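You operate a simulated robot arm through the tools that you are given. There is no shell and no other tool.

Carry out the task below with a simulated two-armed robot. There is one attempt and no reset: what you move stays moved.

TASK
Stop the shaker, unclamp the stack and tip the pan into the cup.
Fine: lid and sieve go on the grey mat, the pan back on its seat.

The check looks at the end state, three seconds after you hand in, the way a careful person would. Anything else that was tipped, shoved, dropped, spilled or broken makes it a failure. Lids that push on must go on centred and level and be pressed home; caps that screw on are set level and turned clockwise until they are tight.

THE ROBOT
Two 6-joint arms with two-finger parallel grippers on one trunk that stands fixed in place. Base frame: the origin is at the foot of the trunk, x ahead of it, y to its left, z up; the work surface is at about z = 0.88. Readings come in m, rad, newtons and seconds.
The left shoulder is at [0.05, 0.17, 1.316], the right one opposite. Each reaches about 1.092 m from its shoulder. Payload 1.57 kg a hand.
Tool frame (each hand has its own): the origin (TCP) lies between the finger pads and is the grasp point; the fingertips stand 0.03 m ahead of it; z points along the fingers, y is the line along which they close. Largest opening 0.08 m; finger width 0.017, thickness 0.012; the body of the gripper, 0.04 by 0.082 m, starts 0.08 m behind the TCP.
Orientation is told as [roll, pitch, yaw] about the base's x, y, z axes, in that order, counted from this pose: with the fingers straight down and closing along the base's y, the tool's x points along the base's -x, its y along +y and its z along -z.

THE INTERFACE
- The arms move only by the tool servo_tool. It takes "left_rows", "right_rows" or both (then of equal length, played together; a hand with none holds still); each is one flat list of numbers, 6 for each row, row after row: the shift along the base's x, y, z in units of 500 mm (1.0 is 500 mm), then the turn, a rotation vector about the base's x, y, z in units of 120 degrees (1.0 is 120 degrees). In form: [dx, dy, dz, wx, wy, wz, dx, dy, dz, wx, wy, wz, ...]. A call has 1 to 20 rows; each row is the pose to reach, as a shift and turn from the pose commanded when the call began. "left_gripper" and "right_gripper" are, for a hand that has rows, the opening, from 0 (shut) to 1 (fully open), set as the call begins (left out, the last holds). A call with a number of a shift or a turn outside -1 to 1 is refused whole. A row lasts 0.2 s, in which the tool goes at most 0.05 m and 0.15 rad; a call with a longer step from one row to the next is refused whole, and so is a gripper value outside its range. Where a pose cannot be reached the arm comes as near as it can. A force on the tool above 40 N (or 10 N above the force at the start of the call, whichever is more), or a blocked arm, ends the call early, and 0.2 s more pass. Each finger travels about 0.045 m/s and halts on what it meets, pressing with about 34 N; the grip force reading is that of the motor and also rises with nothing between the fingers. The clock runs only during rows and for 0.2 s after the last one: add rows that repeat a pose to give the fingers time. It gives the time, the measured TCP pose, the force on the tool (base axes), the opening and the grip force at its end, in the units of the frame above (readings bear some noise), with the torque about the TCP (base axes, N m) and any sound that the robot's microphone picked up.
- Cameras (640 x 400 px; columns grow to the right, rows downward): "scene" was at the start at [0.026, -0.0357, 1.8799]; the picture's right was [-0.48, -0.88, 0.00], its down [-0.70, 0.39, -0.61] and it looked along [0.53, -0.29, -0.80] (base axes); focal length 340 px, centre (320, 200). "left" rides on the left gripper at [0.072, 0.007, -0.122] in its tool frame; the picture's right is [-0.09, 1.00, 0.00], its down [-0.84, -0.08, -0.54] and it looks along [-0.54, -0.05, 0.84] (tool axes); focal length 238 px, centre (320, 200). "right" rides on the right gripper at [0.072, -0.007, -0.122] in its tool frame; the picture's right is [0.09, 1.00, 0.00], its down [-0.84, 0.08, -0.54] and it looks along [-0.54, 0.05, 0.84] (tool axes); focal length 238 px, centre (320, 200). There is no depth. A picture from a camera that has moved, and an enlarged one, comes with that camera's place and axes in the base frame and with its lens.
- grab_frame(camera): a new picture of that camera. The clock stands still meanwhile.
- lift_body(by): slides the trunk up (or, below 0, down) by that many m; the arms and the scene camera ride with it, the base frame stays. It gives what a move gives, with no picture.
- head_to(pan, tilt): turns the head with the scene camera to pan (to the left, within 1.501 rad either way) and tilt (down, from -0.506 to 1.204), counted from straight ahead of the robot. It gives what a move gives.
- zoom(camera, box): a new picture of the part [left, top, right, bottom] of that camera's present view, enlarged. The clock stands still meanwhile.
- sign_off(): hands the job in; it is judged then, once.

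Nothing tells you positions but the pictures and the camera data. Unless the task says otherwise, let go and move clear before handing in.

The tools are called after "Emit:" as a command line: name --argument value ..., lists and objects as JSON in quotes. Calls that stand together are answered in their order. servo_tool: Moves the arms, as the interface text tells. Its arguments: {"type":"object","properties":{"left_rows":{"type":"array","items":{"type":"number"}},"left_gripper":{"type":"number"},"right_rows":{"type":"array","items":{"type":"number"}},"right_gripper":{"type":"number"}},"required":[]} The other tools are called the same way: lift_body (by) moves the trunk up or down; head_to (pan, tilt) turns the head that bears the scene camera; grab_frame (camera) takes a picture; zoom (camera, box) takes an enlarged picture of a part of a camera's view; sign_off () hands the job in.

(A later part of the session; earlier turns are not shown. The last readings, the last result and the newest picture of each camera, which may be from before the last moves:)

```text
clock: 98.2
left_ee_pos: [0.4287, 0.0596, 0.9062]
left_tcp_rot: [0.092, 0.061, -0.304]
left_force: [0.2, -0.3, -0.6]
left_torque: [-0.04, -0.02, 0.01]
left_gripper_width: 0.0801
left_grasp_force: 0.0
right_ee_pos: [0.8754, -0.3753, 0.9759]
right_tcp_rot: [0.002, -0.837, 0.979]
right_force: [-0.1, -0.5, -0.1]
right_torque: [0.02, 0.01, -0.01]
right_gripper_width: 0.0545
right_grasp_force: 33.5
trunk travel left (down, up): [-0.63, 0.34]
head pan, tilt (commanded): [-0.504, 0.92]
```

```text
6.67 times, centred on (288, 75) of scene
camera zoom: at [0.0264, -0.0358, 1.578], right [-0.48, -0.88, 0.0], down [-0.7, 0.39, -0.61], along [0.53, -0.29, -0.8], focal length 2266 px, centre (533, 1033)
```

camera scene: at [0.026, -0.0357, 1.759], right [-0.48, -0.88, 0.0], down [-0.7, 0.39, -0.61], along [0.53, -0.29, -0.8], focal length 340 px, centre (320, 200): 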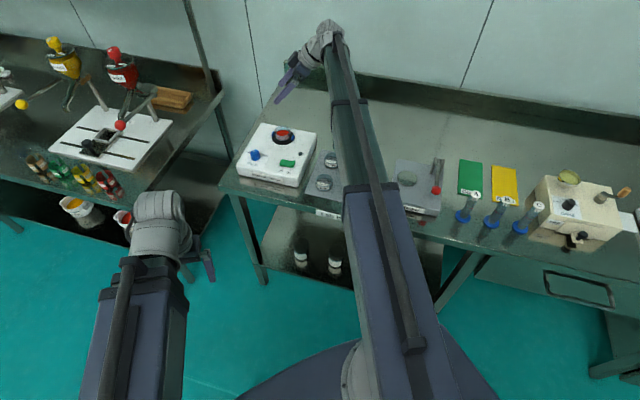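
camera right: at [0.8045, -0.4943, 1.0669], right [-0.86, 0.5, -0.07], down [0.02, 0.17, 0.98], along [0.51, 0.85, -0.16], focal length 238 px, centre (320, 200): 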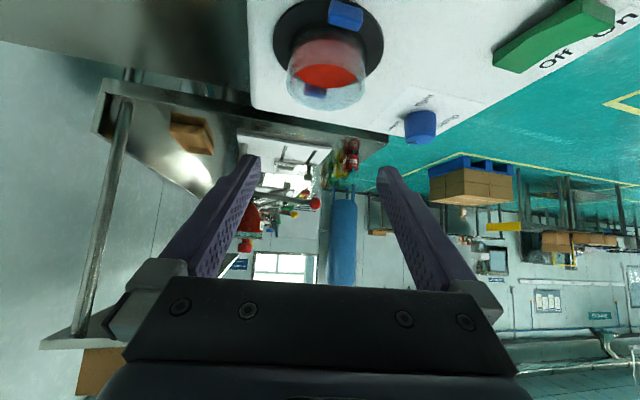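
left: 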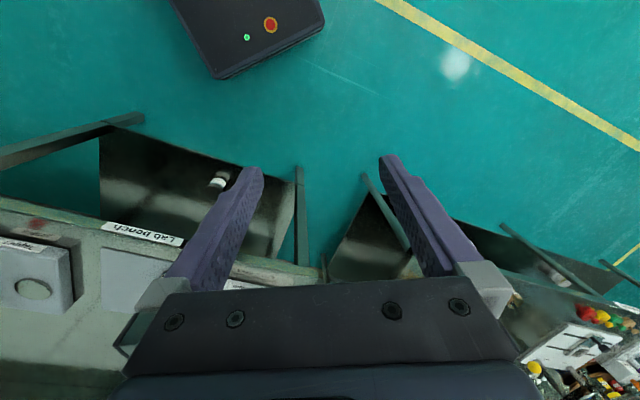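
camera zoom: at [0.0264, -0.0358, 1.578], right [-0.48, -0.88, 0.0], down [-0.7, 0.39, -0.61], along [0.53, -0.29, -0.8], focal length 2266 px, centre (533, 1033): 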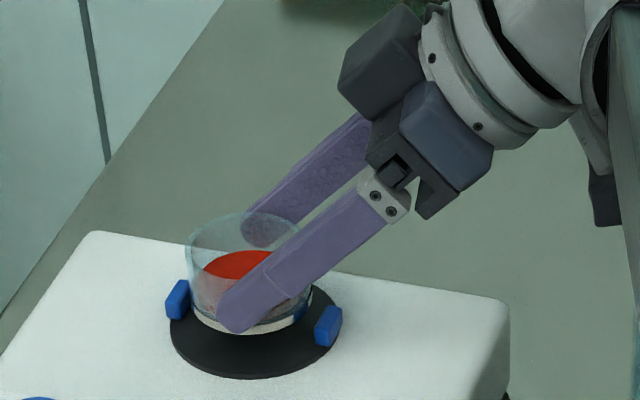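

The pan lifts cleanly and level. I raise it 9 cm and carry it smoothly to the starting position beside the cup, keeping it upright.

Emit:
lift_body --by 0.09

Emit:
servo_tool --right_rows '[-0.0032, -0.0089, 0, 0, 0, 0, -0.0114, -0.031, 0, 0, 0, 0, -0.0227, -0.062, 0, 0, 0, 0, -0.0357, -0.0975, 0, 0, 0, 0, -0.0503, -0.1373, 0, 0, 0, 0, -0.0649, -0.1772, 0, 0, 0, 0, -0.0811, -0.2215, 0, 0, 0, 0, -0.0973, -0.2658, 0, 0, 0, 0, -0.1119, -0.3057, 0, 0, 0, 0, -0.1265, -0.3455, 0, 0, 0, 0, -0.1395, -0.381, 0, 0, 0, 0, -0.1508, -0.412, 0, 0, 0, 0, -0.159, -0.4341, 0, 0, 0, 0, -0.1622, -0.443, 0, 0, 0, 0, -0.1622, -0.443, 0, 0, 0, 0]'

Emit:
grab_frame --camera "scene"

Emit:
grab_frame --camera "right"

```text
clock: 99.5
left_ee_pos: [0.4287, 0.0594, 0.9955]
left_tcp_rot: [0.093, 0.061, -0.304]
left_force: [0.4, 0.5, -0.5]
left_torque: [0.02, -0.02, -0.01]
left_gripper_width: 0.0802
left_grasp_force: 0.1
right_ee_pos: [0.8762, -0.3756, 1.067]
right_tcp_rot: [0.001, -0.837, 0.978]
right_force: [0.5, 0.2, -1.4]
right_torque: [-0.01, 0.04, 0.0]
right_gripper_width: 0.0545
right_grasp_force: 34.1
trunk travel left (down, up): [-0.72, 0.25]
head pan, tilt (commanded): [-0.504, 0.92]
```

```text
clock: 102.7
left_ee_pos: [0.4297, 0.0604, 0.9952]
left_tcp_rot: [0.093, 0.061, -0.306]
left_force: [0.3, -0.9, 0.0]
left_torque: [-0.02, 0.01, 0.03]
left_gripper_width: 0.0799
left_grasp_force: 0.0
right_ee_pos: [0.7946, -0.5967, 1.067]
right_tcp_rot: [0.002, -0.839, 0.981]
right_force: [-0.6, -0.4, 0.2]
right_torque: [0.03, 0.0, -0.02]
right_gripper_width: 0.0543
right_grasp_force: 33.9
trunk travel left (down, up): [-0.72, 0.25]
head pan, tilt (commanded): [-0.504, 0.92]
```

```text
taken
camera scene: at [0.0261, -0.0357, 1.668], right [-0.48, -0.88, 0.0], down [-0.7, 0.39, -0.61], along [0.53, -0.29, -0.8], focal length 340 px, centre (320, 200)
```

scene: 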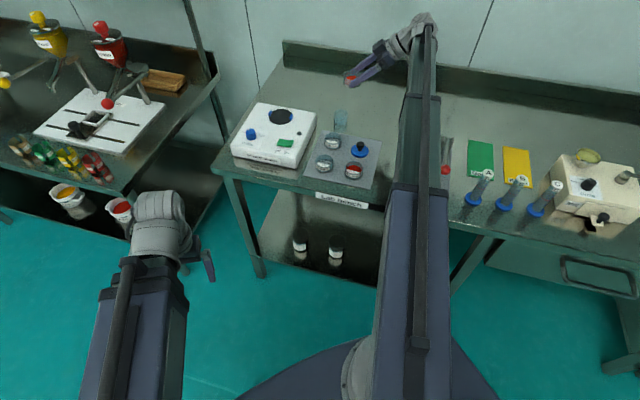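

```text
taken
camera right: at [0.7238, -0.7156, 1.0957], right [-0.86, 0.5, -0.07], down [0.02, 0.17, 0.98], along [0.51, 0.85, -0.16], focal length 238 px, centre (320, 200)
```

right: 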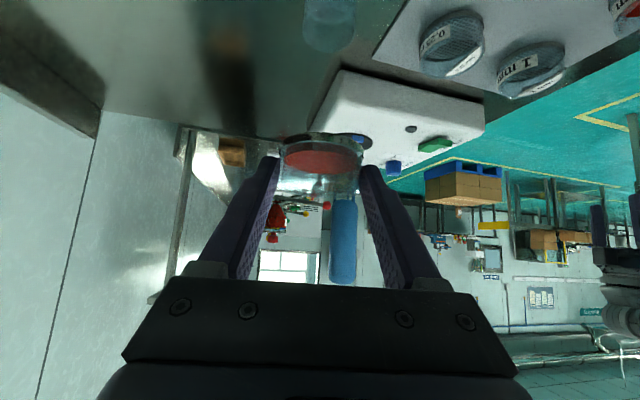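

The pan is level beside the cup with its powder undisturbed. I pre-tilt it by 25–30° (not yet pouring) with the lip moving over the cup, then lower and check the alignment.

Emit:
servo_tool --right_rows '[0.0012, 0.0015, 0, -0.026, 0.0174, 0, 0.0024, 0.003, 0, -0.0519, 0.0348, 0, 0.0036, 0.0045, 0, -0.0779, 0.0522, 0, 0.0048, 0.006, 0, -0.1038, 0.0697, 0, 0.006, 0.0075, 0, -0.1298, 0.0871, 0, 0.0072, 0.009, 0, -0.1557, 0.1045, 0, 0.0084, 0.0105, 0, -0.1817, 0.1219, 0, 0.0096, 0.012, 0, -0.2076, 0.1393, 0, 0.0096, 0.012, 0, -0.2076, 0.1393, 0]'

Emit:
zoom --camera "scene" --box '[290, 40, 450, 140]'

Emit:
grab_frame --camera "right"

```text
clock: 104.7
left_ee_pos: [0.4286, 0.0596, 0.995]
left_tcp_rot: [0.093, 0.059, -0.306]
left_force: [0.2, -0.3, 0.2]
left_torque: [-0.01, 0.02, 0.02]
left_gripper_width: 0.0802
left_grasp_force: 0.1
right_ee_pos: [0.7965, -0.5921, 1.0048]
right_tcp_rot: [0.003, -0.312, 0.98]
right_force: [0.5, -0.3, -0.9]
right_torque: [0.01, 0.02, -0.01]
right_gripper_width: 0.0546
right_grasp_force: 33.6
right hand out of reach, approached as far as the arm can: row 1, 2, 3, 4, 5, 6, 7, 8, 9
trunk travel left (down, up): [-0.72, 0.25]
head pan, tilt (commanded): [-0.504, 0.92]
```

```text
4.00 times, centred on (370, 90) of scene
camera zoom: at [0.026, -0.0359, 1.668], right [-0.48, -0.88, 0.0], down [-0.7, 0.39, -0.61], along [0.53, -0.29, -0.8], focal length 1360 px, centre (120, 640)
```

zoom: 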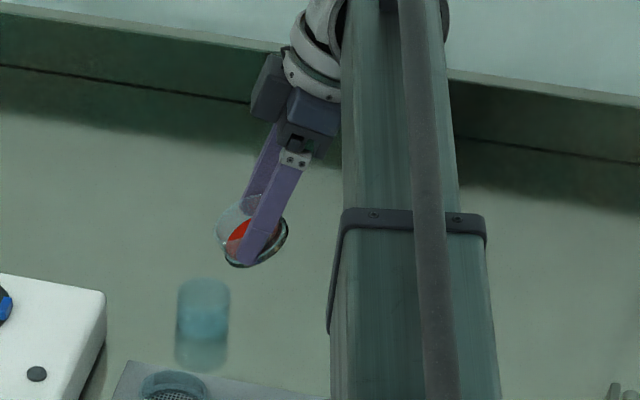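

```text
taken
camera right: at [0.7441, -0.6833, 1.0993], right [-0.88, 0.48, -0.03], down [0.29, 0.56, 0.77], along [0.39, 0.67, -0.63], focal length 238 px, centre (320, 200)
```

right: 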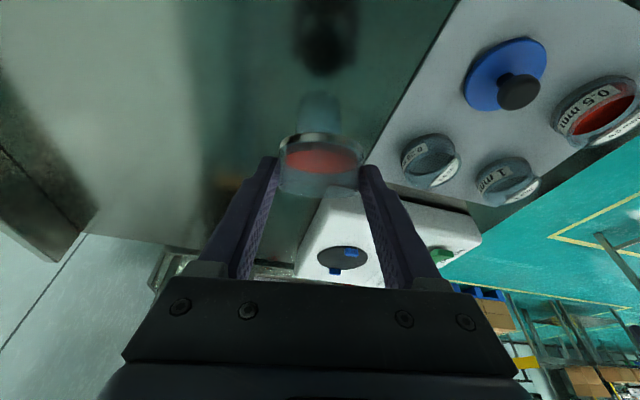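

The tilted pan still holds its powder. I lower it so the lip is about 2.5 cm above the cup rim and check the alignment.

Emit:
lift_body --by -0.04

Emit:
zoom --camera "scene" --box '[310, 50, 406, 110]'

Emit:
zoom --camera "right" --box '[240, 70, 400, 220]'

```text
clock: 105.5
left_ee_pos: [0.4286, 0.0601, 0.9559]
left_tcp_rot: [0.093, 0.059, -0.305]
left_force: [0.0, -1.2, 0.4]
left_torque: [-0.03, 0.02, 0.0]
left_gripper_width: 0.0798
left_grasp_force: 0.0
right_ee_pos: [0.7975, -0.591, 0.9644]
right_tcp_rot: [0.002, -0.314, 0.979]
right_force: [0.2, 0.7, -0.7]
right_torque: [-0.03, -0.01, 0.04]
right_gripper_width: 0.0545
right_grasp_force: 34.2
trunk travel left (down, up): [-0.68, 0.29]
head pan, tilt (commanded): [-0.504, 0.92]
```

```text
6.67 times, centred on (358, 80) of scene
camera zoom: at [0.026, -0.0356, 1.6281], right [-0.48, -0.88, 0.0], down [-0.7, 0.39, -0.61], along [0.53, -0.29, -0.8], focal length 2266 px, centre (67, 1000)
```

zoom: 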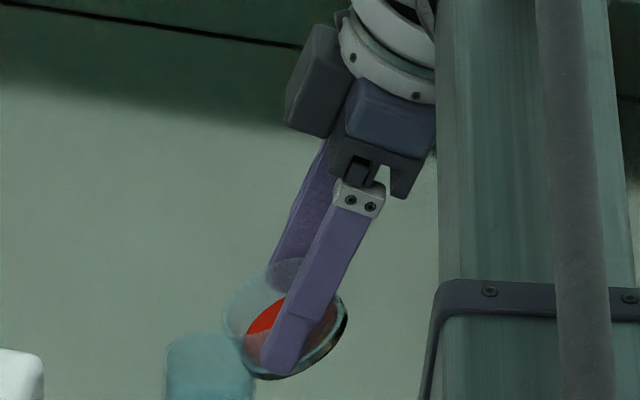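

```text
2.67 times, centred on (320, 145) of right
camera zoom: at [0.744, -0.6833, 1.0594], right [-0.88, 0.48, -0.03], down [0.29, 0.56, 0.77], along [0.39, 0.67, -0.63], focal length 636 px, centre (320, 347)
```

zoom: 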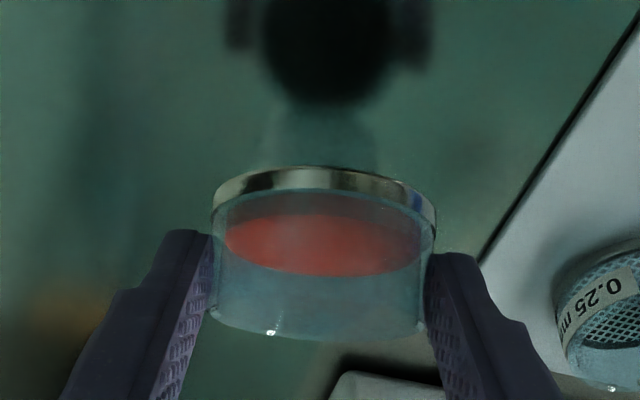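

The lip is positioned just short of the cup's centre line and laterally aligned. I raise 2 cm to stay clear, then tilt on to 45° slowly while shifting to keep the lip over the cup.

Emit:
lift_body --by 0.02

Emit:
servo_tool --right_rows '[0.0028, 0.0032, 0, -0.0208, 0.0139, 0, 0.0057, 0.0065, 0, -0.0415, 0.0278, 0, 0.0085, 0.0097, 0, -0.0623, 0.0418, 0, 0.0114, 0.013, 0, -0.083, 0.0557, 0, 0.0142, 0.0162, 0, -0.1038, 0.0696, 0, 0.0142, 0.0162, 0, -0.1038, 0.0696, 0]'

Emit:
zoom --camera "scene" --box '[310, 50, 406, 110]'

Emit:
zoom --camera "right" --box '[240, 70, 400, 220]'

```text
clock: 106.2
left_ee_pos: [0.4285, 0.0598, 0.9751]
left_tcp_rot: [0.095, 0.061, -0.305]
left_force: [0.0, 0.1, 0.5]
left_torque: [0.0, 0.0, 0.0]
left_gripper_width: 0.0801
left_grasp_force: 0.0
right_ee_pos: [0.7976, -0.5914, 0.9841]
right_tcp_rot: [0.002, -0.316, 0.979]
right_force: [0.2, 0.5, 0.2]
right_torque: [0.04, -0.03, -0.01]
right_gripper_width: 0.0544
right_grasp_force: 33.7
trunk travel left (down, up): [-0.7, 0.27]
head pan, tilt (commanded): [-0.504, 0.92]
```

```text
clock: 107.5
left_ee_pos: [0.4289, 0.0589, 0.975]
left_tcp_rot: [0.092, 0.06, -0.305]
left_force: [0.0, -0.5, 0.4]
left_torque: [-0.01, -0.04, -0.01]
left_gripper_width: 0.0801
left_grasp_force: 0.0
right_ee_pos: [0.8034, -0.5841, 0.9739]
right_tcp_rot: [0.002, -0.052, 0.979]
right_force: [-0.3, 0.1, -1.0]
right_torque: [0.01, 0.01, 0.04]
right_gripper_width: 0.0539
right_grasp_force: 33.9
right hand out of reach, approached as far as the arm can: row 2, 3, 4, 5, 6
trunk travel left (down, up): [-0.7, 0.27]
head pan, tilt (commanded): [-0.504, 0.92]
```

```text
6.67 times, centred on (358, 80) of scene
camera zoom: at [0.0261, -0.0358, 1.648], right [-0.48, -0.88, 0.0], down [-0.7, 0.39, -0.61], along [0.53, -0.29, -0.8], focal length 2266 px, centre (67, 1000)
```

zoom: 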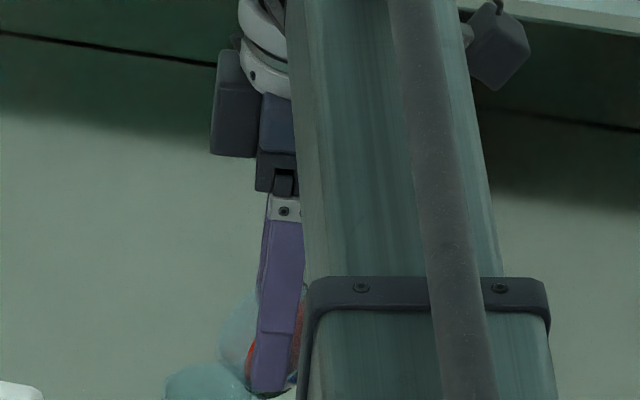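

```text
2.67 times, centred on (320, 145) of right
camera zoom: at [0.7661, -0.6526, 1.0931], right [-0.88, 0.48, 0.0], down [0.39, 0.71, 0.58], along [0.28, 0.51, -0.81], focal length 636 px, centre (320, 347)
```

zoom: 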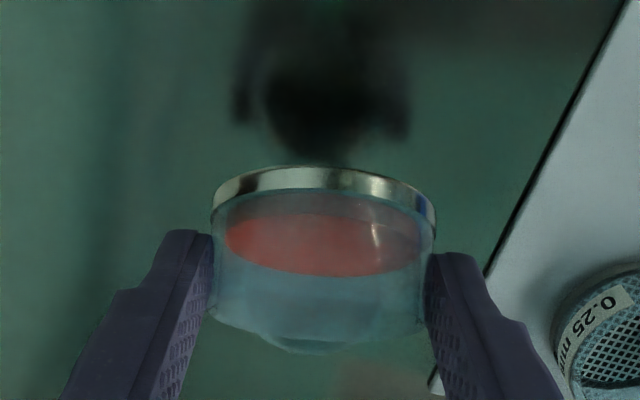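

At 45° the pan is over the cup and powder still mostly in place. I continue slowly to 60°.

Emit:
servo_tool --right_rows '[0.0022, 0.0031, 0, -0.0208, 0.0139, 0, 0.0044, 0.0062, 0, -0.0415, 0.0278, 0, 0.0066, 0.0092, 0, -0.0623, 0.0418, 0, 0.0088, 0.0123, 0, -0.083, 0.0557, 0, 0.011, 0.0154, 0, -0.1038, 0.0696, 0, 0.011, 0.0154, 0, -0.1038, 0.0696, 0]'

Emit:
zoom --camera "right" --box '[220, 60, 420, 230]'

Emit:
zoom --camera "scene" --box '[310, 60, 406, 120]'

```text
clock: 109.0
left_ee_pos: [0.4295, 0.0595, 0.9762]
left_tcp_rot: [0.094, 0.061, -0.307]
left_force: [0.1, 0.0, 0.3]
left_torque: [0.02, -0.01, -0.01]
left_gripper_width: 0.0801
left_grasp_force: 0.1
right_ee_pos: [0.8087, -0.5772, 0.9797]
right_tcp_rot: [0.001, 0.209, 0.978]
right_force: [-1.7, 0.0, -0.3]
right_torque: [0.06, -0.02, 0.0]
right_gripper_width: 0.0541
right_grasp_force: 34.0
right hand out of reach, approached as far as the arm can: row 5, 6
trunk travel left (down, up): [-0.7, 0.27]
head pan, tilt (commanded): [-0.504, 0.92]
```

```text
2.35 times, centred on (320, 145) of right
camera zoom: at [0.7906, -0.6179, 1.1138], right [-0.88, 0.48, 0.02], down [0.46, 0.82, 0.36], along [0.15, 0.32, -0.93], focal length 561 px, centre (320, 329)
```

zoom: 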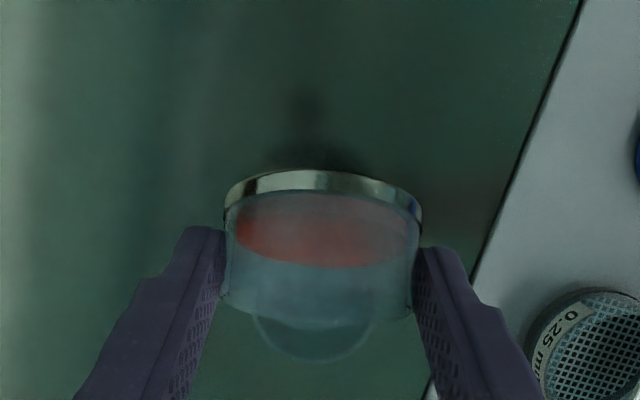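

```text
6.67 times, centred on (358, 90) of scene
camera zoom: at [0.0261, -0.0358, 1.648], right [-0.48, -0.88, 0.0], down [-0.7, 0.39, -0.61], along [0.53, -0.29, -0.8], focal length 2266 px, centre (67, 933)
```

zoom: 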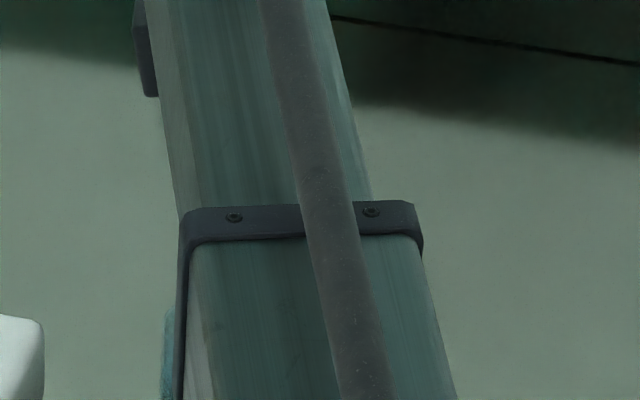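

The cup's far rim shows just beyond the pan's lip in the hand view, confirming alignment (cup about 3 mm to one side; I correct that). I continue to 75°.

Emit:
servo_tool --right_rows '[0.0014, 0.0044, 0, -0.0208, 0.0139, 0, 0.0028, 0.0088, 0, -0.0415, 0.0278, 0, 0.0042, 0.0132, 0, -0.0623, 0.0418, 0, 0.0056, 0.0176, 0, -0.083, 0.0557, 0, 0.007, 0.0206, 0, -0.1038, 0.0696, 0, 0.007, 0.0206, 0, -0.1038, 0.0696, 0]'

Emit:
zoom --camera "right" --box '[220, 60, 420, 230]'

Emit:
grab_frame --camera "scene"

```text
clock: 110.3
left_ee_pos: [0.4292, 0.0593, 0.9764]
left_tcp_rot: [0.092, 0.061, -0.305]
left_force: [0.2, -0.5, -0.1]
left_torque: [0.0, 0.0, 0.01]
left_gripper_width: 0.0798
left_grasp_force: 0.0
right_ee_pos: [0.8087, -0.5646, 0.9977]
right_tcp_rot: [-0.001, 0.471, 0.982]
right_force: [0.2, -0.2, -0.3]
right_torque: [0.02, -0.01, -0.01]
right_gripper_width: 0.054
right_grasp_force: 34.0
right hand out of reach, approached as far as the arm can: row 2, 3, 4, 5, 6
trunk travel left (down, up): [-0.7, 0.27]
head pan, tilt (commanded): [-0.504, 0.92]
```

```text
2.35 times, centred on (320, 145) of right
camera zoom: at [0.8101, -0.5744, 1.14], right [-0.87, 0.49, 0.04], down [0.49, 0.87, 0.1], along [0.01, 0.11, -0.99], focal length 561 px, centre (320, 329)
```

zoom: 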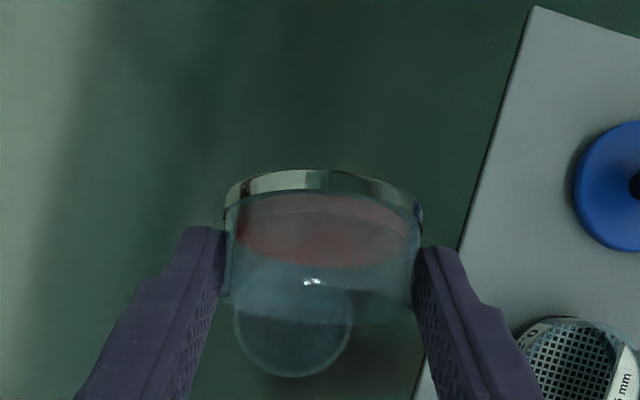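

```text
taken
camera scene: at [0.0261, -0.0358, 1.648], right [-0.48, -0.88, 0.0], down [-0.7, 0.39, -0.61], along [0.53, -0.29, -0.8], focal length 340 px, centre (320, 200)
```

scene: 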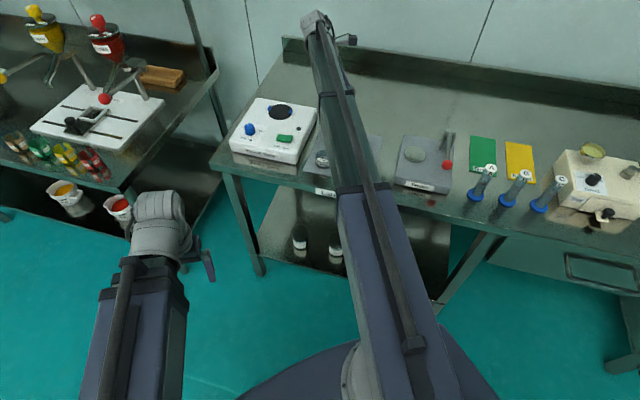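

The powder still sits at the pan's base, but the hand has drifted about 6 mm sideways relative to the cup. I correct that, lower 2 cm, and recheck before tilting further.

Emit:
servo_tool --right_rows '[0.0057, -0.0033, 0, 0, 0, 0, 0.0114, -0.0066, 0, 0, 0, 0, 0.0114, -0.0066, 0, 0, 0, 0]'

Emit:
lift_body --by -0.02

Emit:
zoom --camera "right" --box '[220, 60, 420, 230]'

```text
clock: 111.2
left_ee_pos: [0.4297, 0.0607, 0.9755]
left_tcp_rot: [0.093, 0.061, -0.306]
left_force: [0.0, 0.9, -0.2]
left_torque: [0.02, -0.01, -0.01]
left_gripper_width: 0.0801
left_grasp_force: 0.1
right_ee_pos: [0.8088, -0.564, 0.9985]
right_tcp_rot: [-0.001, 0.471, 0.979]
right_force: [-0.4, 0.0, -0.4]
right_torque: [-0.01, 0.01, -0.02]
right_gripper_width: 0.054
right_grasp_force: 34.5
right hand out of reach, approached as far as the arm can: row 1, 2, 3
trunk travel left (down, up): [-0.7, 0.27]
head pan, tilt (commanded): [-0.504, 0.92]
```

```text
clock: 111.8
left_ee_pos: [0.4291, 0.0597, 0.9553]
left_tcp_rot: [0.093, 0.06, -0.306]
left_force: [0.0, -0.3, 0.1]
left_torque: [-0.02, 0.04, -0.01]
left_gripper_width: 0.0798
left_grasp_force: 0.0
right_ee_pos: [0.8083, -0.5645, 0.9792]
right_tcp_rot: [0.001, 0.472, 0.98]
right_force: [-0.7, 0.1, -0.4]
right_torque: [0.03, 0.0, 0.0]
right_gripper_width: 0.0545
right_grasp_force: 34.1
trunk travel left (down, up): [-0.68, 0.29]
head pan, tilt (commanded): [-0.504, 0.92]
```

```text
2.35 times, centred on (320, 145) of right
camera zoom: at [0.8099, -0.5745, 1.1201], right [-0.87, 0.49, 0.04], down [0.49, 0.87, 0.1], along [0.01, 0.11, -0.99], focal length 561 px, centre (320, 329)
```

zoom: 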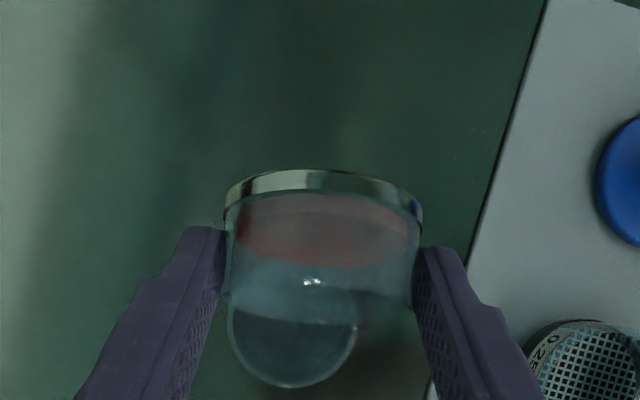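

The boom is at full extension here (wrist about 0.87 m from the shoulder), which caused the drift. I swing the pour azimuth to about 72°, keeping the tilt, so the wrist comes back within reach while the lip goes over the cup.

Emit:
servo_tool --right_rows '[0.0044, -0.0026, 0, 0, 0, 0.033, 0.0087, -0.0051, 0, 0, 0, 0.066, 0.013, -0.0077, 0, 0, 0, 0.099, 0.0174, -0.0102, 0, 0, 0, 0.132, 0.0174, -0.0102, 0, 0, 0, 0.132]'

Emit:
zoom --camera "right" --box '[220, 60, 420, 230]'

```text
clock: 113.0
left_ee_pos: [0.4298, 0.0594, 0.9557]
left_tcp_rot: [0.093, 0.06, -0.306]
left_force: [0.5, -0.4, 0.0]
left_torque: [0.01, 0.0, 0.01]
left_gripper_width: 0.0801
left_grasp_force: 0.0
right_ee_pos: [0.8183, -0.5679, 0.9785]
right_tcp_rot: [0.0, 0.471, 1.258]
right_force: [-0.3, 0.6, 0.1]
right_torque: [0.04, -0.01, 0.01]
right_gripper_width: 0.0543
right_grasp_force: 34.0
trunk travel left (down, up): [-0.68, 0.29]
head pan, tilt (commanded): [-0.504, 0.92]
```

```text
2.35 times, centred on (320, 145) of right
camera zoom: at [0.8224, -0.5792, 1.12], right [-0.97, 0.23, 0.04], down [0.23, 0.97, 0.1], along [-0.02, 0.11, -0.99], focal length 561 px, centre (320, 329)
```

zoom: 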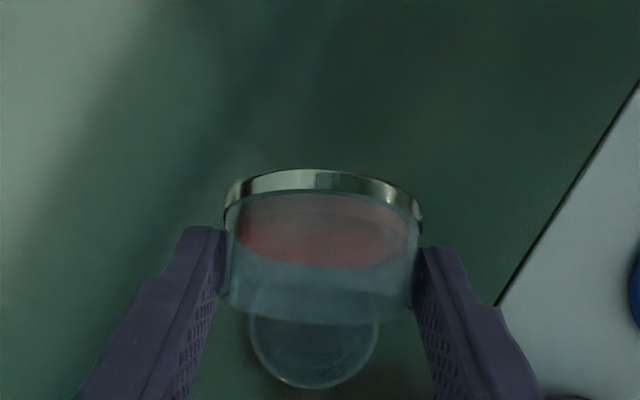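

Now the lip sits over the cup, 4 mm short of its centre and laterally within 2 mm, all within reach. I tilt on to about 83° and then lower to keep the lip close above the cup.

Emit:
servo_tool --right_rows '[0.0011, 0.0034, 0, -0.0211, 0.0069, 0, 0.0022, 0.0067, 0, -0.0423, 0.0137, 0, 0.0033, 0.0101, 0, -0.0634, 0.0206, 0, 0.0033, 0.0101, 0, -0.0634, 0.0206, 0]'

Emit:
lift_body --by -0.015

Emit:
zoom --camera "right" --box '[220, 60, 420, 230]'

```text
clock: 114.0
left_ee_pos: [0.4295, 0.0589, 0.9551]
left_tcp_rot: [0.093, 0.062, -0.307]
left_force: [0.0, 0.3, -0.2]
left_torque: [0.04, 0.0, 0.01]
left_gripper_width: 0.08
left_grasp_force: 0.0
right_ee_pos: [0.8188, -0.5636, 0.9932]
right_tcp_rot: [-0.001, 0.609, 1.257]
right_force: [0.6, -0.1, 0.3]
right_torque: [-0.02, -0.01, -0.01]
right_gripper_width: 0.0543
right_grasp_force: 33.8
right hand out of reach, approached as far as the arm can: row 1, 2, 3, 4
trunk travel left (down, up): [-0.68, 0.29]
head pan, tilt (commanded): [-0.504, 0.92]
```

```text
clock: 114.7
left_ee_pos: [0.429, 0.0598, 0.9414]
left_tcp_rot: [0.093, 0.059, -0.305]
left_force: [0.0, 0.5, -0.2]
left_torque: [-0.01, -0.04, -0.01]
left_gripper_width: 0.0799
left_grasp_force: 0.1
right_ee_pos: [0.8192, -0.5645, 0.9815]
right_tcp_rot: [0.0, 0.61, 1.257]
right_force: [0.4, 0.2, -0.5]
right_torque: [-0.02, 0.01, 0.0]
right_gripper_width: 0.0542
right_grasp_force: 34.5
trunk travel left (down, up): [-0.665, 0.305]
head pan, tilt (commanded): [-0.504, 0.92]
```

```text
2.35 times, centred on (320, 145) of right
camera zoom: at [0.8292, -0.5559, 1.1207], right [-0.97, 0.24, 0.05], down [0.23, 0.97, -0.04], along [-0.06, -0.02, -1.0], focal length 561 px, centre (320, 329)
```

zoom: 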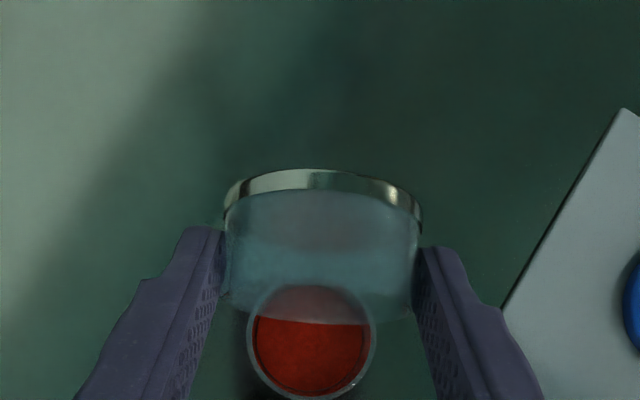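

The powder has poured: the cup now holds the red powder and the pan looks clear. To be sure nothing is left I tilt a bit further, to about 99°, still over the cup.

Emit:
servo_tool --right_rows '[0.0016, 0.005, 0, -0.0317, 0.0103, 0, 0.0032, 0.0099, 0, -0.0634, 0.0206, 0, 0.0048, 0.0149, 0, -0.0951, 0.0309, 0, 0.0064, 0.0198, 0, -0.1268, 0.0412, 0, 0.0064, 0.0198, 0, -0.1268, 0.0412, 0]'

Emit:
lift_body --by -0.03

Emit:
grab_frame --camera "right"

Emit:
zoom --camera "right" --box '[220, 80, 420, 250]'

```text
clock: 115.8
left_ee_pos: [0.4285, 0.0597, 0.9406]
left_tcp_rot: [0.092, 0.062, -0.305]
left_force: [-0.3, -0.3, -0.1]
left_torque: [0.04, -0.03, -0.01]
left_gripper_width: 0.0803
left_grasp_force: 0.1
right_ee_pos: [0.8229, -0.5536, 1.0208]
right_tcp_rot: [0.0, 0.89, 1.254]
right_force: [0.6, -0.1, 0.2]
right_torque: [0.04, -0.01, 0.01]
right_gripper_width: 0.0537
right_grasp_force: 33.5
right hand out of reach, approached as far as the arm can: row 1, 2, 3, 4, 5
trunk travel left (down, up): [-0.665, 0.305]
head pan, tilt (commanded): [-0.504, 0.92]
```

```text
clock: 116.6
left_ee_pos: [0.4291, 0.0613, 0.91]
left_tcp_rot: [0.092, 0.06, -0.306]
left_force: [0.3, -0.1, 0.0]
left_torque: [0.03, 0.01, -0.02]
left_gripper_width: 0.0798
left_grasp_force: 0.1
right_ee_pos: [0.8226, -0.5543, 0.9909]
right_tcp_rot: [0.001, 0.888, 1.255]
right_force: [-0.7, -0.1, -0.5]
right_torque: [0.04, 0.0, 0.01]
right_gripper_width: 0.0544
right_grasp_force: 34.5
trunk travel left (down, up): [-0.635, 0.335]
head pan, tilt (commanded): [-0.504, 0.92]
```

```text
taken
camera right: at [0.8446, -0.5093, 1.1238], right [-0.96, 0.25, 0.07], down [0.22, 0.93, -0.31], along [-0.14, -0.28, -0.95], focal length 238 px, centre (320, 200)
```

right: 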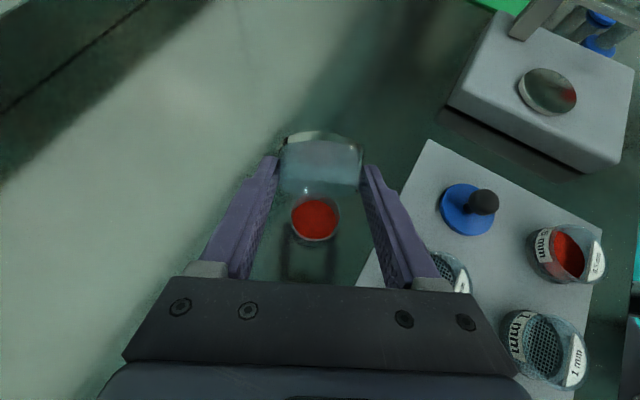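

```text
2.35 times, centred on (320, 165) of right
camera zoom: at [0.8446, -0.5093, 1.1238], right [-0.96, 0.25, 0.07], down [0.22, 0.93, -0.31], along [-0.14, -0.28, -0.95], focal length 561 px, centre (320, 282)
```

zoom: 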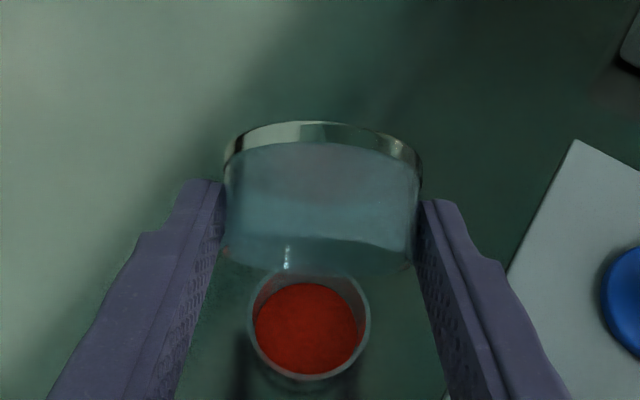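

The powder is in the cup with no spill visible. I tilt another 9° and hold briefly to make sure the pan is fully emptied.

Emit:
servo_tool --right_rows '[0.0017, 0.0053, 0, -0.0357, 0.0116, 0, 0.0034, 0.0105, 0, -0.0713, 0.0232, 0, 0.0034, 0.0105, 0, -0.0713, 0.0232, 0, 0.0034, 0.0105, 0, -0.0713, 0.0232, 0, 0.0034, 0.0105, 0, -0.0713, 0.0232, 0]'

Emit:
zoom --camera "right" --box '[220, 80, 420, 250]'

Emit:
grab_frame --camera "scene"

```text
clock: 117.8
left_ee_pos: [0.4289, 0.0595, 0.9102]
left_tcp_rot: [0.094, 0.061, -0.305]
left_force: [-0.1, -0.1, -0.1]
left_torque: [0.0, 0.02, 0.01]
left_gripper_width: 0.0801
left_grasp_force: 0.1
right_ee_pos: [0.8239, -0.5498, 1.0183]
right_tcp_rot: [-0.001, 1.045, 1.257]
right_force: [0.1, 0.1, -0.6]
right_torque: [0.05, -0.04, 0.0]
right_gripper_width: 0.0545
right_grasp_force: 34.1
right hand out of reach, approached as far as the arm can: row 1, 2, 3, 4, 5
trunk travel left (down, up): [-0.635, 0.335]
head pan, tilt (commanded): [-0.504, 0.92]
```

```text
2.35 times, centred on (320, 165) of right
camera zoom: at [0.8522, -0.4854, 1.1427], right [-0.96, 0.26, 0.08], down [0.2, 0.87, -0.45], along [-0.19, -0.42, -0.89], focal length 561 px, centre (320, 282)
```

zoom: 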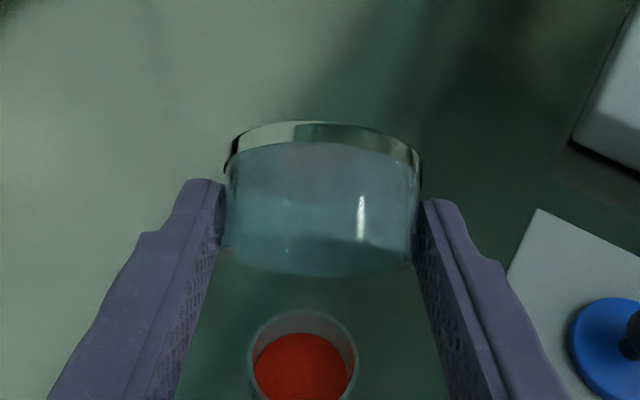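

```text
taken
camera scene: at [0.0261, -0.0357, 1.583], right [-0.48, -0.88, 0.0], down [-0.7, 0.39, -0.61], along [0.53, -0.29, -0.8], focal length 340 px, centre (320, 200)
```

scene: 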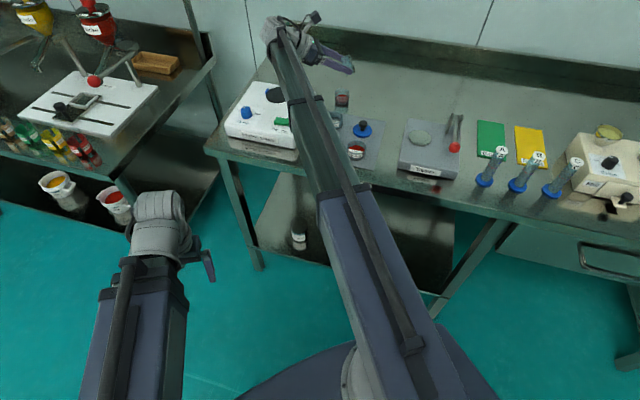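

The pan is empty. I zoom on the cup area in the scene view to check for spills before bringing the pan back upright.

Emit:
zoom --camera "scene" --box '[300, 60, 396, 140]'

Emit:
zoom --camera "right" --box '[240, 170, 400, 285]'

```text
5.00 times, centred on (348, 100) of scene
camera zoom: at [0.0261, -0.0357, 1.583], right [-0.48, -0.88, 0.0], down [-0.7, 0.39, -0.61], along [0.53, -0.29, -0.8], focal length 1700 px, centre (180, 700)
```

zoom: 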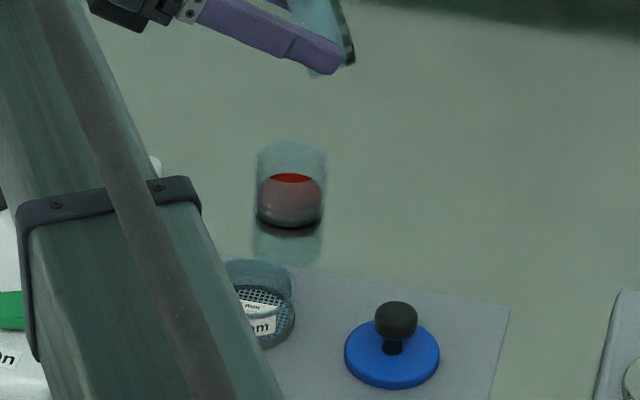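

```text
3.48 times, centred on (320, 228) of right
camera zoom: at [0.8522, -0.4854, 1.1427], right [-0.96, 0.26, 0.08], down [0.2, 0.87, -0.45], along [-0.19, -0.42, -0.89], focal length 829 px, centre (320, 104)
```

zoom: 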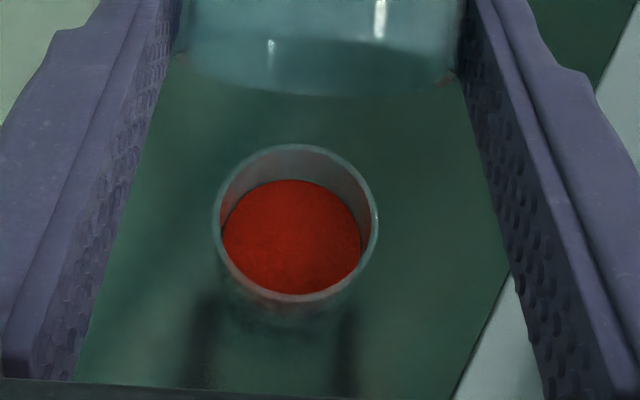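

A clean pour: all the red powder is inside the cup. I raise the trunk and bring the pan back toward upright above the cup.

Emit:
lift_body --by 0.1

Emit:
servo_tool --right_rows '[-0.0024, -0.0071, 0, 0.0475, -0.0154, 0, -0.0048, -0.0141, 0, 0.0949, -0.0308, 0, -0.0072, -0.0212, 0, 0.1424, -0.0463, 0, -0.0096, -0.0283, 0, 0.1898, -0.0617, 0, -0.012, -0.0353, 0, 0.2373, -0.0771, 0, -0.0144, -0.0424, 0, 0.2847, -0.0925, 0, -0.0168, -0.0494, 0, 0.3322, -0.1079, 0, -0.0192, -0.0565, 0, 0.3796, -0.1233, 0, -0.0216, -0.0636, 0, 0.4271, -0.1388, 0, -0.024, -0.0706, 0, 0.4745, -0.1542, 0, -0.024, -0.0706, 0, 0.4745, -0.1542, 0]'

Emit:
servo_tool --right_rows '[-0.0085, -0.0059, 0, 0, 0, -0.033, -0.017, -0.0118, 0, 0, 0, -0.066, -0.0255, -0.0177, 0, 0, 0, -0.099, -0.034, -0.0236, 0, 0, 0, -0.132, -0.034, -0.0236, 0, 0, 0, -0.132]'

```text
clock: 119.1
left_ee_pos: [0.4294, 0.0583, 1.0104]
left_tcp_rot: [0.092, 0.062, -0.305]
left_force: [-0.7, -0.3, -0.3]
left_torque: [-0.03, -0.03, -0.03]
left_gripper_width: 0.0802
left_grasp_force: 0.1
right_ee_pos: [0.8235, -0.55, 1.1186]
right_tcp_rot: [-0.001, 1.044, 1.258]
right_force: [-0.5, -0.1, -0.4]
right_torque: [0.01, -0.01, 0.0]
right_gripper_width: 0.0539
right_grasp_force: 34.4
trunk travel left (down, up): [-0.735, 0.235]
head pan, tilt (commanded): [-0.504, 0.92]
```

```text
clock: 121.5
left_ee_pos: [0.4296, 0.0607, 1.0116]
left_tcp_rot: [0.093, 0.058, -0.305]
left_force: [0.0, 0.1, 0.5]
left_torque: [0.0, -0.02, 0.02]
left_gripper_width: 0.0801
left_grasp_force: 0.0
right_ee_pos: [0.8112, -0.5858, 1.0091]
right_tcp_rot: [0.0, -0.003, 1.255]
right_force: [-0.5, -0.3, -0.5]
right_torque: [0.01, 0.02, 0.01]
right_gripper_width: 0.0542
right_grasp_force: 33.9
right hand out of reach, approached as far as the arm can: row 1, 2, 3, 4, 5, 6, 7, 8, 9, 10, 11
trunk travel left (down, up): [-0.735, 0.235]
head pan, tilt (commanded): [-0.504, 0.92]
```

```text
clock: 122.7
left_ee_pos: [0.4293, 0.0588, 1.0109]
left_tcp_rot: [0.093, 0.061, -0.307]
left_force: [-0.2, 0.4, -0.5]
left_torque: [0.01, -0.01, -0.02]
left_gripper_width: 0.0798
left_grasp_force: 0.1
right_ee_pos: [0.7951, -0.5959, 1.009]
right_tcp_rot: [0.001, -0.001, 0.978]
right_force: [-0.6, -0.1, -0.9]
right_torque: [0.02, 0.0, 0.02]
right_gripper_width: 0.0539
right_grasp_force: 33.8
trunk travel left (down, up): [-0.735, 0.235]
head pan, tilt (commanded): [-0.504, 0.92]
```

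Vertical and at the original yaw. Now I pitch back to the grasp attitude so the pan is level again.

Emit:
servo_tool --right_rows '[0, 0, 0, 0.0474, -0.0319, 0, 0, 0, 0, 0.0947, -0.0638, 0, 0, 0, 0, 0.1421, -0.0957, 0, 0, 0, 0, 0.1894, -0.1276, 0, 0, 0, 0, 0.2368, -0.1595, 0, 0, 0, 0, 0.2841, -0.1914, 0, 0, 0, 0, 0.3315, -0.2233, 0, 0, 0, 0, 0.3315, -0.2233, 0]'

Emit:
zoom --camera "scene" --box '[310, 60, 406, 120]'

Emit:
grab_frame --camera "right"

```text
clock: 124.5
left_ee_pos: [0.4289, 0.059, 1.0101]
left_tcp_rot: [0.093, 0.061, -0.305]
left_force: [0.3, -0.3, 0.0]
left_torque: [-0.01, -0.02, 0.0]
left_gripper_width: 0.0799
left_grasp_force: 0.1
right_ee_pos: [0.7945, -0.593, 1.0819]
right_tcp_rot: [-0.002, -0.838, 0.981]
right_force: [-0.2, 0.5, -1.1]
right_torque: [-0.01, 0.0, -0.01]
right_gripper_width: 0.0537
right_grasp_force: 33.8
right hand out of reach, approached as far as the arm can: row 2, 3, 4, 5, 6, 7, 8
trunk travel left (down, up): [-0.735, 0.235]
head pan, tilt (commanded): [-0.504, 0.92]
```

```text
6.67 times, centred on (358, 90) of scene
camera zoom: at [0.0262, -0.0357, 1.683], right [-0.48, -0.88, 0.0], down [-0.7, 0.39, -0.61], along [0.53, -0.29, -0.8], focal length 2266 px, centre (67, 933)
```

zoom: 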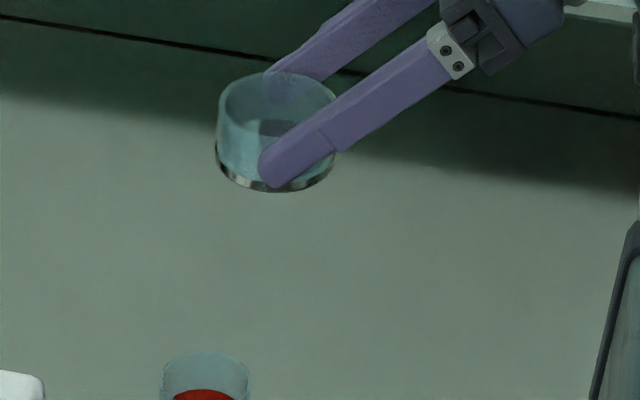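

```text
taken
camera right: at [0.7227, -0.7123, 1.1107], right [-0.86, 0.5, -0.07], down [0.02, 0.17, 0.98], along [0.51, 0.85, -0.16], focal length 238 px, centre (320, 200)
```

right: 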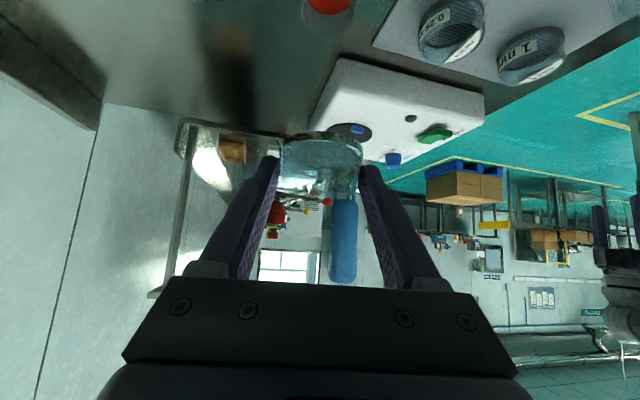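

The pan is level and empty. I carry it back above its seat at the noted grasp position.

Emit:
servo_tool --right_rows '[0.0033, 0.0088, 0, 0, 0, 0, 0.0114, 0.0307, 0, 0, 0, 0, 0.0228, 0.0613, 0, 0, 0, 0, 0.0359, 0.0964, 0, 0, 0, 0, 0.0505, 0.1358, 0, 0, 0, 0, 0.0652, 0.1752, 0, 0, 0, 0, 0.0815, 0.219, 0, 0, 0, 0, 0.0978, 0.2628, 0, 0, 0, 0, 0.1125, 0.3022, 0, 0, 0, 0, 0.1271, 0.3416, 0, 0, 0, 0, 0.1402, 0.3767, 0, 0, 0, 0, 0.1516, 0.4073, 0, 0, 0, 0, 0.1597, 0.4292, 0, 0, 0, 0, 0.163, 0.438, 0, 0, 0, 0, 0.163, 0.438, 0, 0, 0, 0]'

Emit:
servo_tool --right_rows '[0, 0, 0, 0, 0, 0]'

Emit:
grab_frame --camera "right"

```text
clock: 127.7
left_ee_pos: [0.4307, 0.0594, 1.0093]
left_tcp_rot: [0.094, 0.061, -0.306]
left_force: [-0.1, 0.3, -0.2]
left_torque: [0.0, 0.03, 0.03]
left_gripper_width: 0.08
left_grasp_force: 0.1
right_ee_pos: [0.8755, -0.3744, 1.0821]
right_tcp_rot: [-0.002, -0.838, 0.979]
right_force: [-0.7, 0.8, -0.4]
right_torque: [-0.03, 0.0, 0.0]
right_gripper_width: 0.0538
right_grasp_force: 34.0
trunk travel left (down, up): [-0.735, 0.235]
head pan, tilt (commanded): [-0.504, 0.92]
```

```text
clock: 128.1
left_ee_pos: [0.4293, 0.0597, 1.0101]
left_tcp_rot: [0.092, 0.061, -0.306]
left_force: [-0.2, -0.1, -0.1]
left_torque: [-0.03, 0.01, 0.0]
left_gripper_width: 0.0799
left_grasp_force: 0.1
right_ee_pos: [0.8752, -0.3747, 1.0826]
right_tcp_rot: [-0.001, -0.837, 0.98]
right_force: [0.3, 0.8, -0.7]
right_torque: [-0.02, 0.05, -0.01]
right_gripper_width: 0.0539
right_grasp_force: 33.7
trunk travel left (down, up): [-0.735, 0.235]
head pan, tilt (commanded): [-0.504, 0.92]
```

```text
taken
camera right: at [0.804, -0.4936, 1.1107], right [-0.86, 0.5, -0.07], down [0.02, 0.17, 0.98], along [0.51, 0.85, -0.16], focal length 238 px, centre (320, 200)
```

right: 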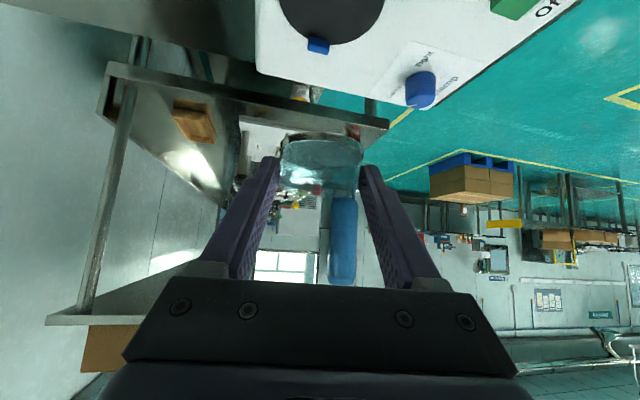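

The camera pose shows I'm within 1 mm of the grasp spot; I apply that small correction and lower to about 1.7 cm above the seat.

Emit:
servo_tool --right_rows '[0.0012, -0.0016, 0, 0, 0, 0, 0.0012, -0.0016, 0, 0, 0, 0]'

Emit:
lift_body --by -0.1

Emit:
zoom --camera "right" --box '[200, 70, 440, 220]'

Emit:
zoom --camera "scene" --box '[240, 45, 336, 105]'

```text
clock: 128.7
left_ee_pos: [0.4292, 0.0596, 1.0112]
left_tcp_rot: [0.094, 0.059, -0.305]
left_force: [-0.4, 0.5, -0.3]
left_torque: [-0.04, 0.02, 0.02]
left_gripper_width: 0.0797
left_grasp_force: 0.0
right_ee_pos: [0.8767, -0.3753, 1.0816]
right_tcp_rot: [-0.002, -0.837, 0.981]
right_force: [-0.6, 0.1, -0.6]
right_torque: [-0.01, 0.02, 0.01]
right_gripper_width: 0.0537
right_grasp_force: 34.1
trunk travel left (down, up): [-0.735, 0.235]
head pan, tilt (commanded): [-0.504, 0.92]
```

```text
clock: 130.1
left_ee_pos: [0.43, 0.0593, 0.9105]
left_tcp_rot: [0.094, 0.06, -0.306]
left_force: [-0.5, 0.0, -1.2]
left_torque: [-0.01, -0.03, 0.0]
left_gripper_width: 0.0802
left_grasp_force: 0.0
right_ee_pos: [0.8749, -0.3762, 0.9809]
right_tcp_rot: [-0.001, -0.838, 0.983]
right_force: [-0.1, 0.0, -0.5]
right_torque: [0.0, 0.0, 0.02]
right_gripper_width: 0.0536
right_grasp_force: 34.6
trunk travel left (down, up): [-0.635, 0.335]
head pan, tilt (commanded): [-0.504, 0.92]
```

```text
2.67 times, centred on (320, 145) of right
camera zoom: at [0.8049, -0.4944, 1.0108], right [-0.86, 0.5, -0.07], down [0.02, 0.17, 0.98], along [0.51, 0.85, -0.16], focal length 636 px, centre (320, 347)
```

zoom: 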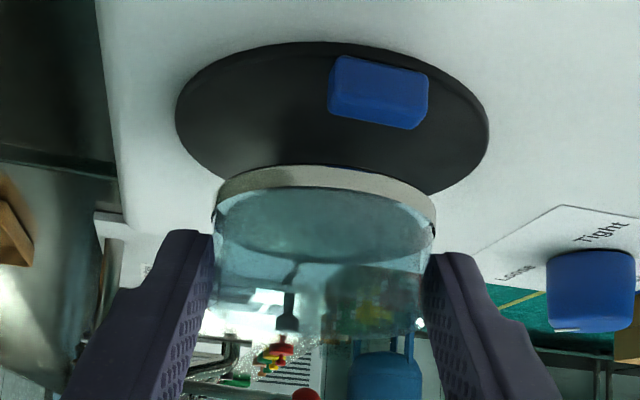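

```text
6.67 times, centred on (288, 75) of scene
camera zoom: at [0.026, -0.0356, 1.5831], right [-0.48, -0.88, 0.0], down [-0.7, 0.39, -0.61], along [0.53, -0.29, -0.8], focal length 2266 px, centre (533, 1033)
```

zoom: 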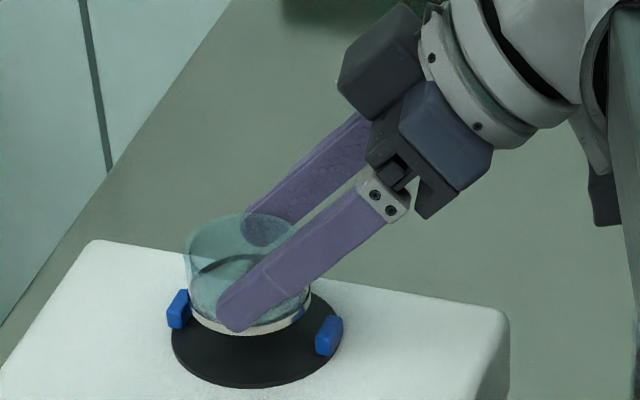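

The pan hangs straight above its seat between the open jaws. I lower it the remaining 1.7 cm in small steps.

Emit:
lift_body --by -0.012

Emit:
lift_body --by -0.003

Emit:
lift_body --by -0.002

Emit:
zoom --camera "right" --box '[200, 70, 440, 220]'

Emit:
zoom --camera "scene" --box '[240, 45, 336, 105]'

```text
clock: 130.7
left_ee_pos: [0.4298, 0.06, 0.8983]
left_tcp_rot: [0.092, 0.06, -0.305]
left_force: [-0.4, 1.2, -0.2]
left_torque: [-0.02, -0.01, -0.01]
left_gripper_width: 0.0802
left_grasp_force: 0.1
right_ee_pos: [0.8762, -0.3745, 0.9709]
right_tcp_rot: [-0.001, -0.84, 0.981]
right_force: [0.7, 0.0, -0.7]
right_torque: [-0.02, 0.01, 0.01]
right_gripper_width: 0.0538
right_grasp_force: 33.8
trunk travel left (down, up): [-0.623, 0.347]
head pan, tilt (commanded): [-0.504, 0.92]
```

```text
clock: 131.2
left_ee_pos: [0.4297, 0.0589, 0.8956]
left_tcp_rot: [0.093, 0.057, -0.306]
left_force: [-0.4, -0.3, -0.3]
left_torque: [-0.01, 0.01, 0.02]
left_gripper_width: 0.0799
left_grasp_force: 0.0
right_ee_pos: [0.8764, -0.3752, 0.968]
right_tcp_rot: [0.0, -0.838, 0.981]
right_force: [0.2, -0.5, 0.1]
right_torque: [-0.03, -0.02, -0.02]
right_gripper_width: 0.0536
right_grasp_force: 33.3
trunk travel left (down, up): [-0.62, 0.35]
head pan, tilt (commanded): [-0.504, 0.92]
```

```text
clock: 131.7
left_ee_pos: [0.4299, 0.0604, 0.8945]
left_tcp_rot: [0.093, 0.059, -0.305]
left_force: [0.0, 0.1, -0.3]
left_torque: [-0.01, -0.03, 0.0]
left_gripper_width: 0.0798
left_grasp_force: 0.1
right_ee_pos: [0.8765, -0.3753, 0.9649]
right_tcp_rot: [-0.002, -0.84, 0.979]
right_force: [1.8, -0.9, 8.2]
right_torque: [-0.05, 0.0, 0.0]
right_gripper_width: 0.0536
right_grasp_force: 34.3
trunk travel left (down, up): [-0.618, 0.352]
head pan, tilt (commanded): [-0.504, 0.92]
```

```text
2.67 times, centred on (320, 145) of right
camera zoom: at [0.8047, -0.4943, 0.9945], right [-0.86, 0.5, -0.07], down [0.02, 0.17, 0.98], along [0.51, 0.85, -0.16], focal length 636 px, centre (320, 347)
```

zoom: 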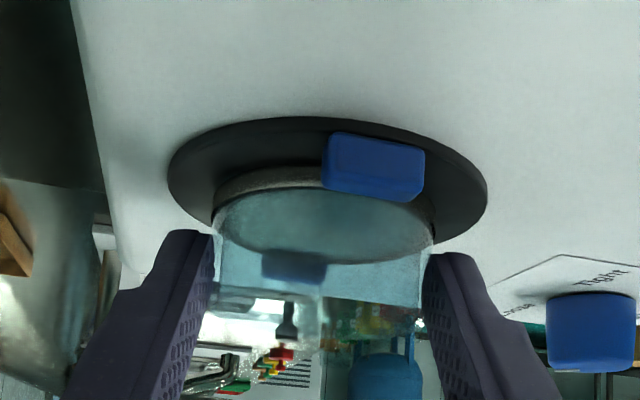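

```text
6.67 times, centred on (288, 75) of scene
camera zoom: at [0.0253, -0.0354, 1.5662], right [-0.48, -0.88, 0.0], down [-0.7, 0.39, -0.61], along [0.53, -0.29, -0.8], focal length 2266 px, centre (533, 1033)
```

zoom: 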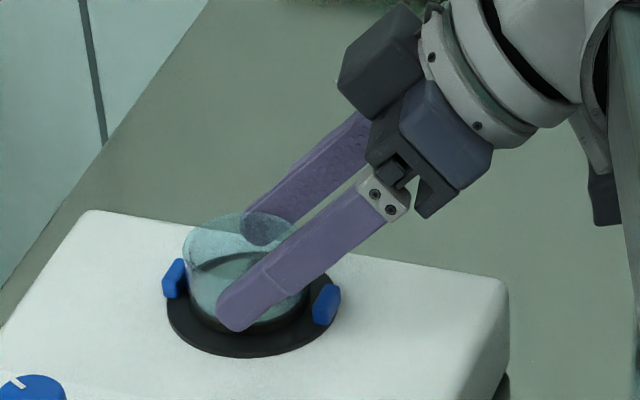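

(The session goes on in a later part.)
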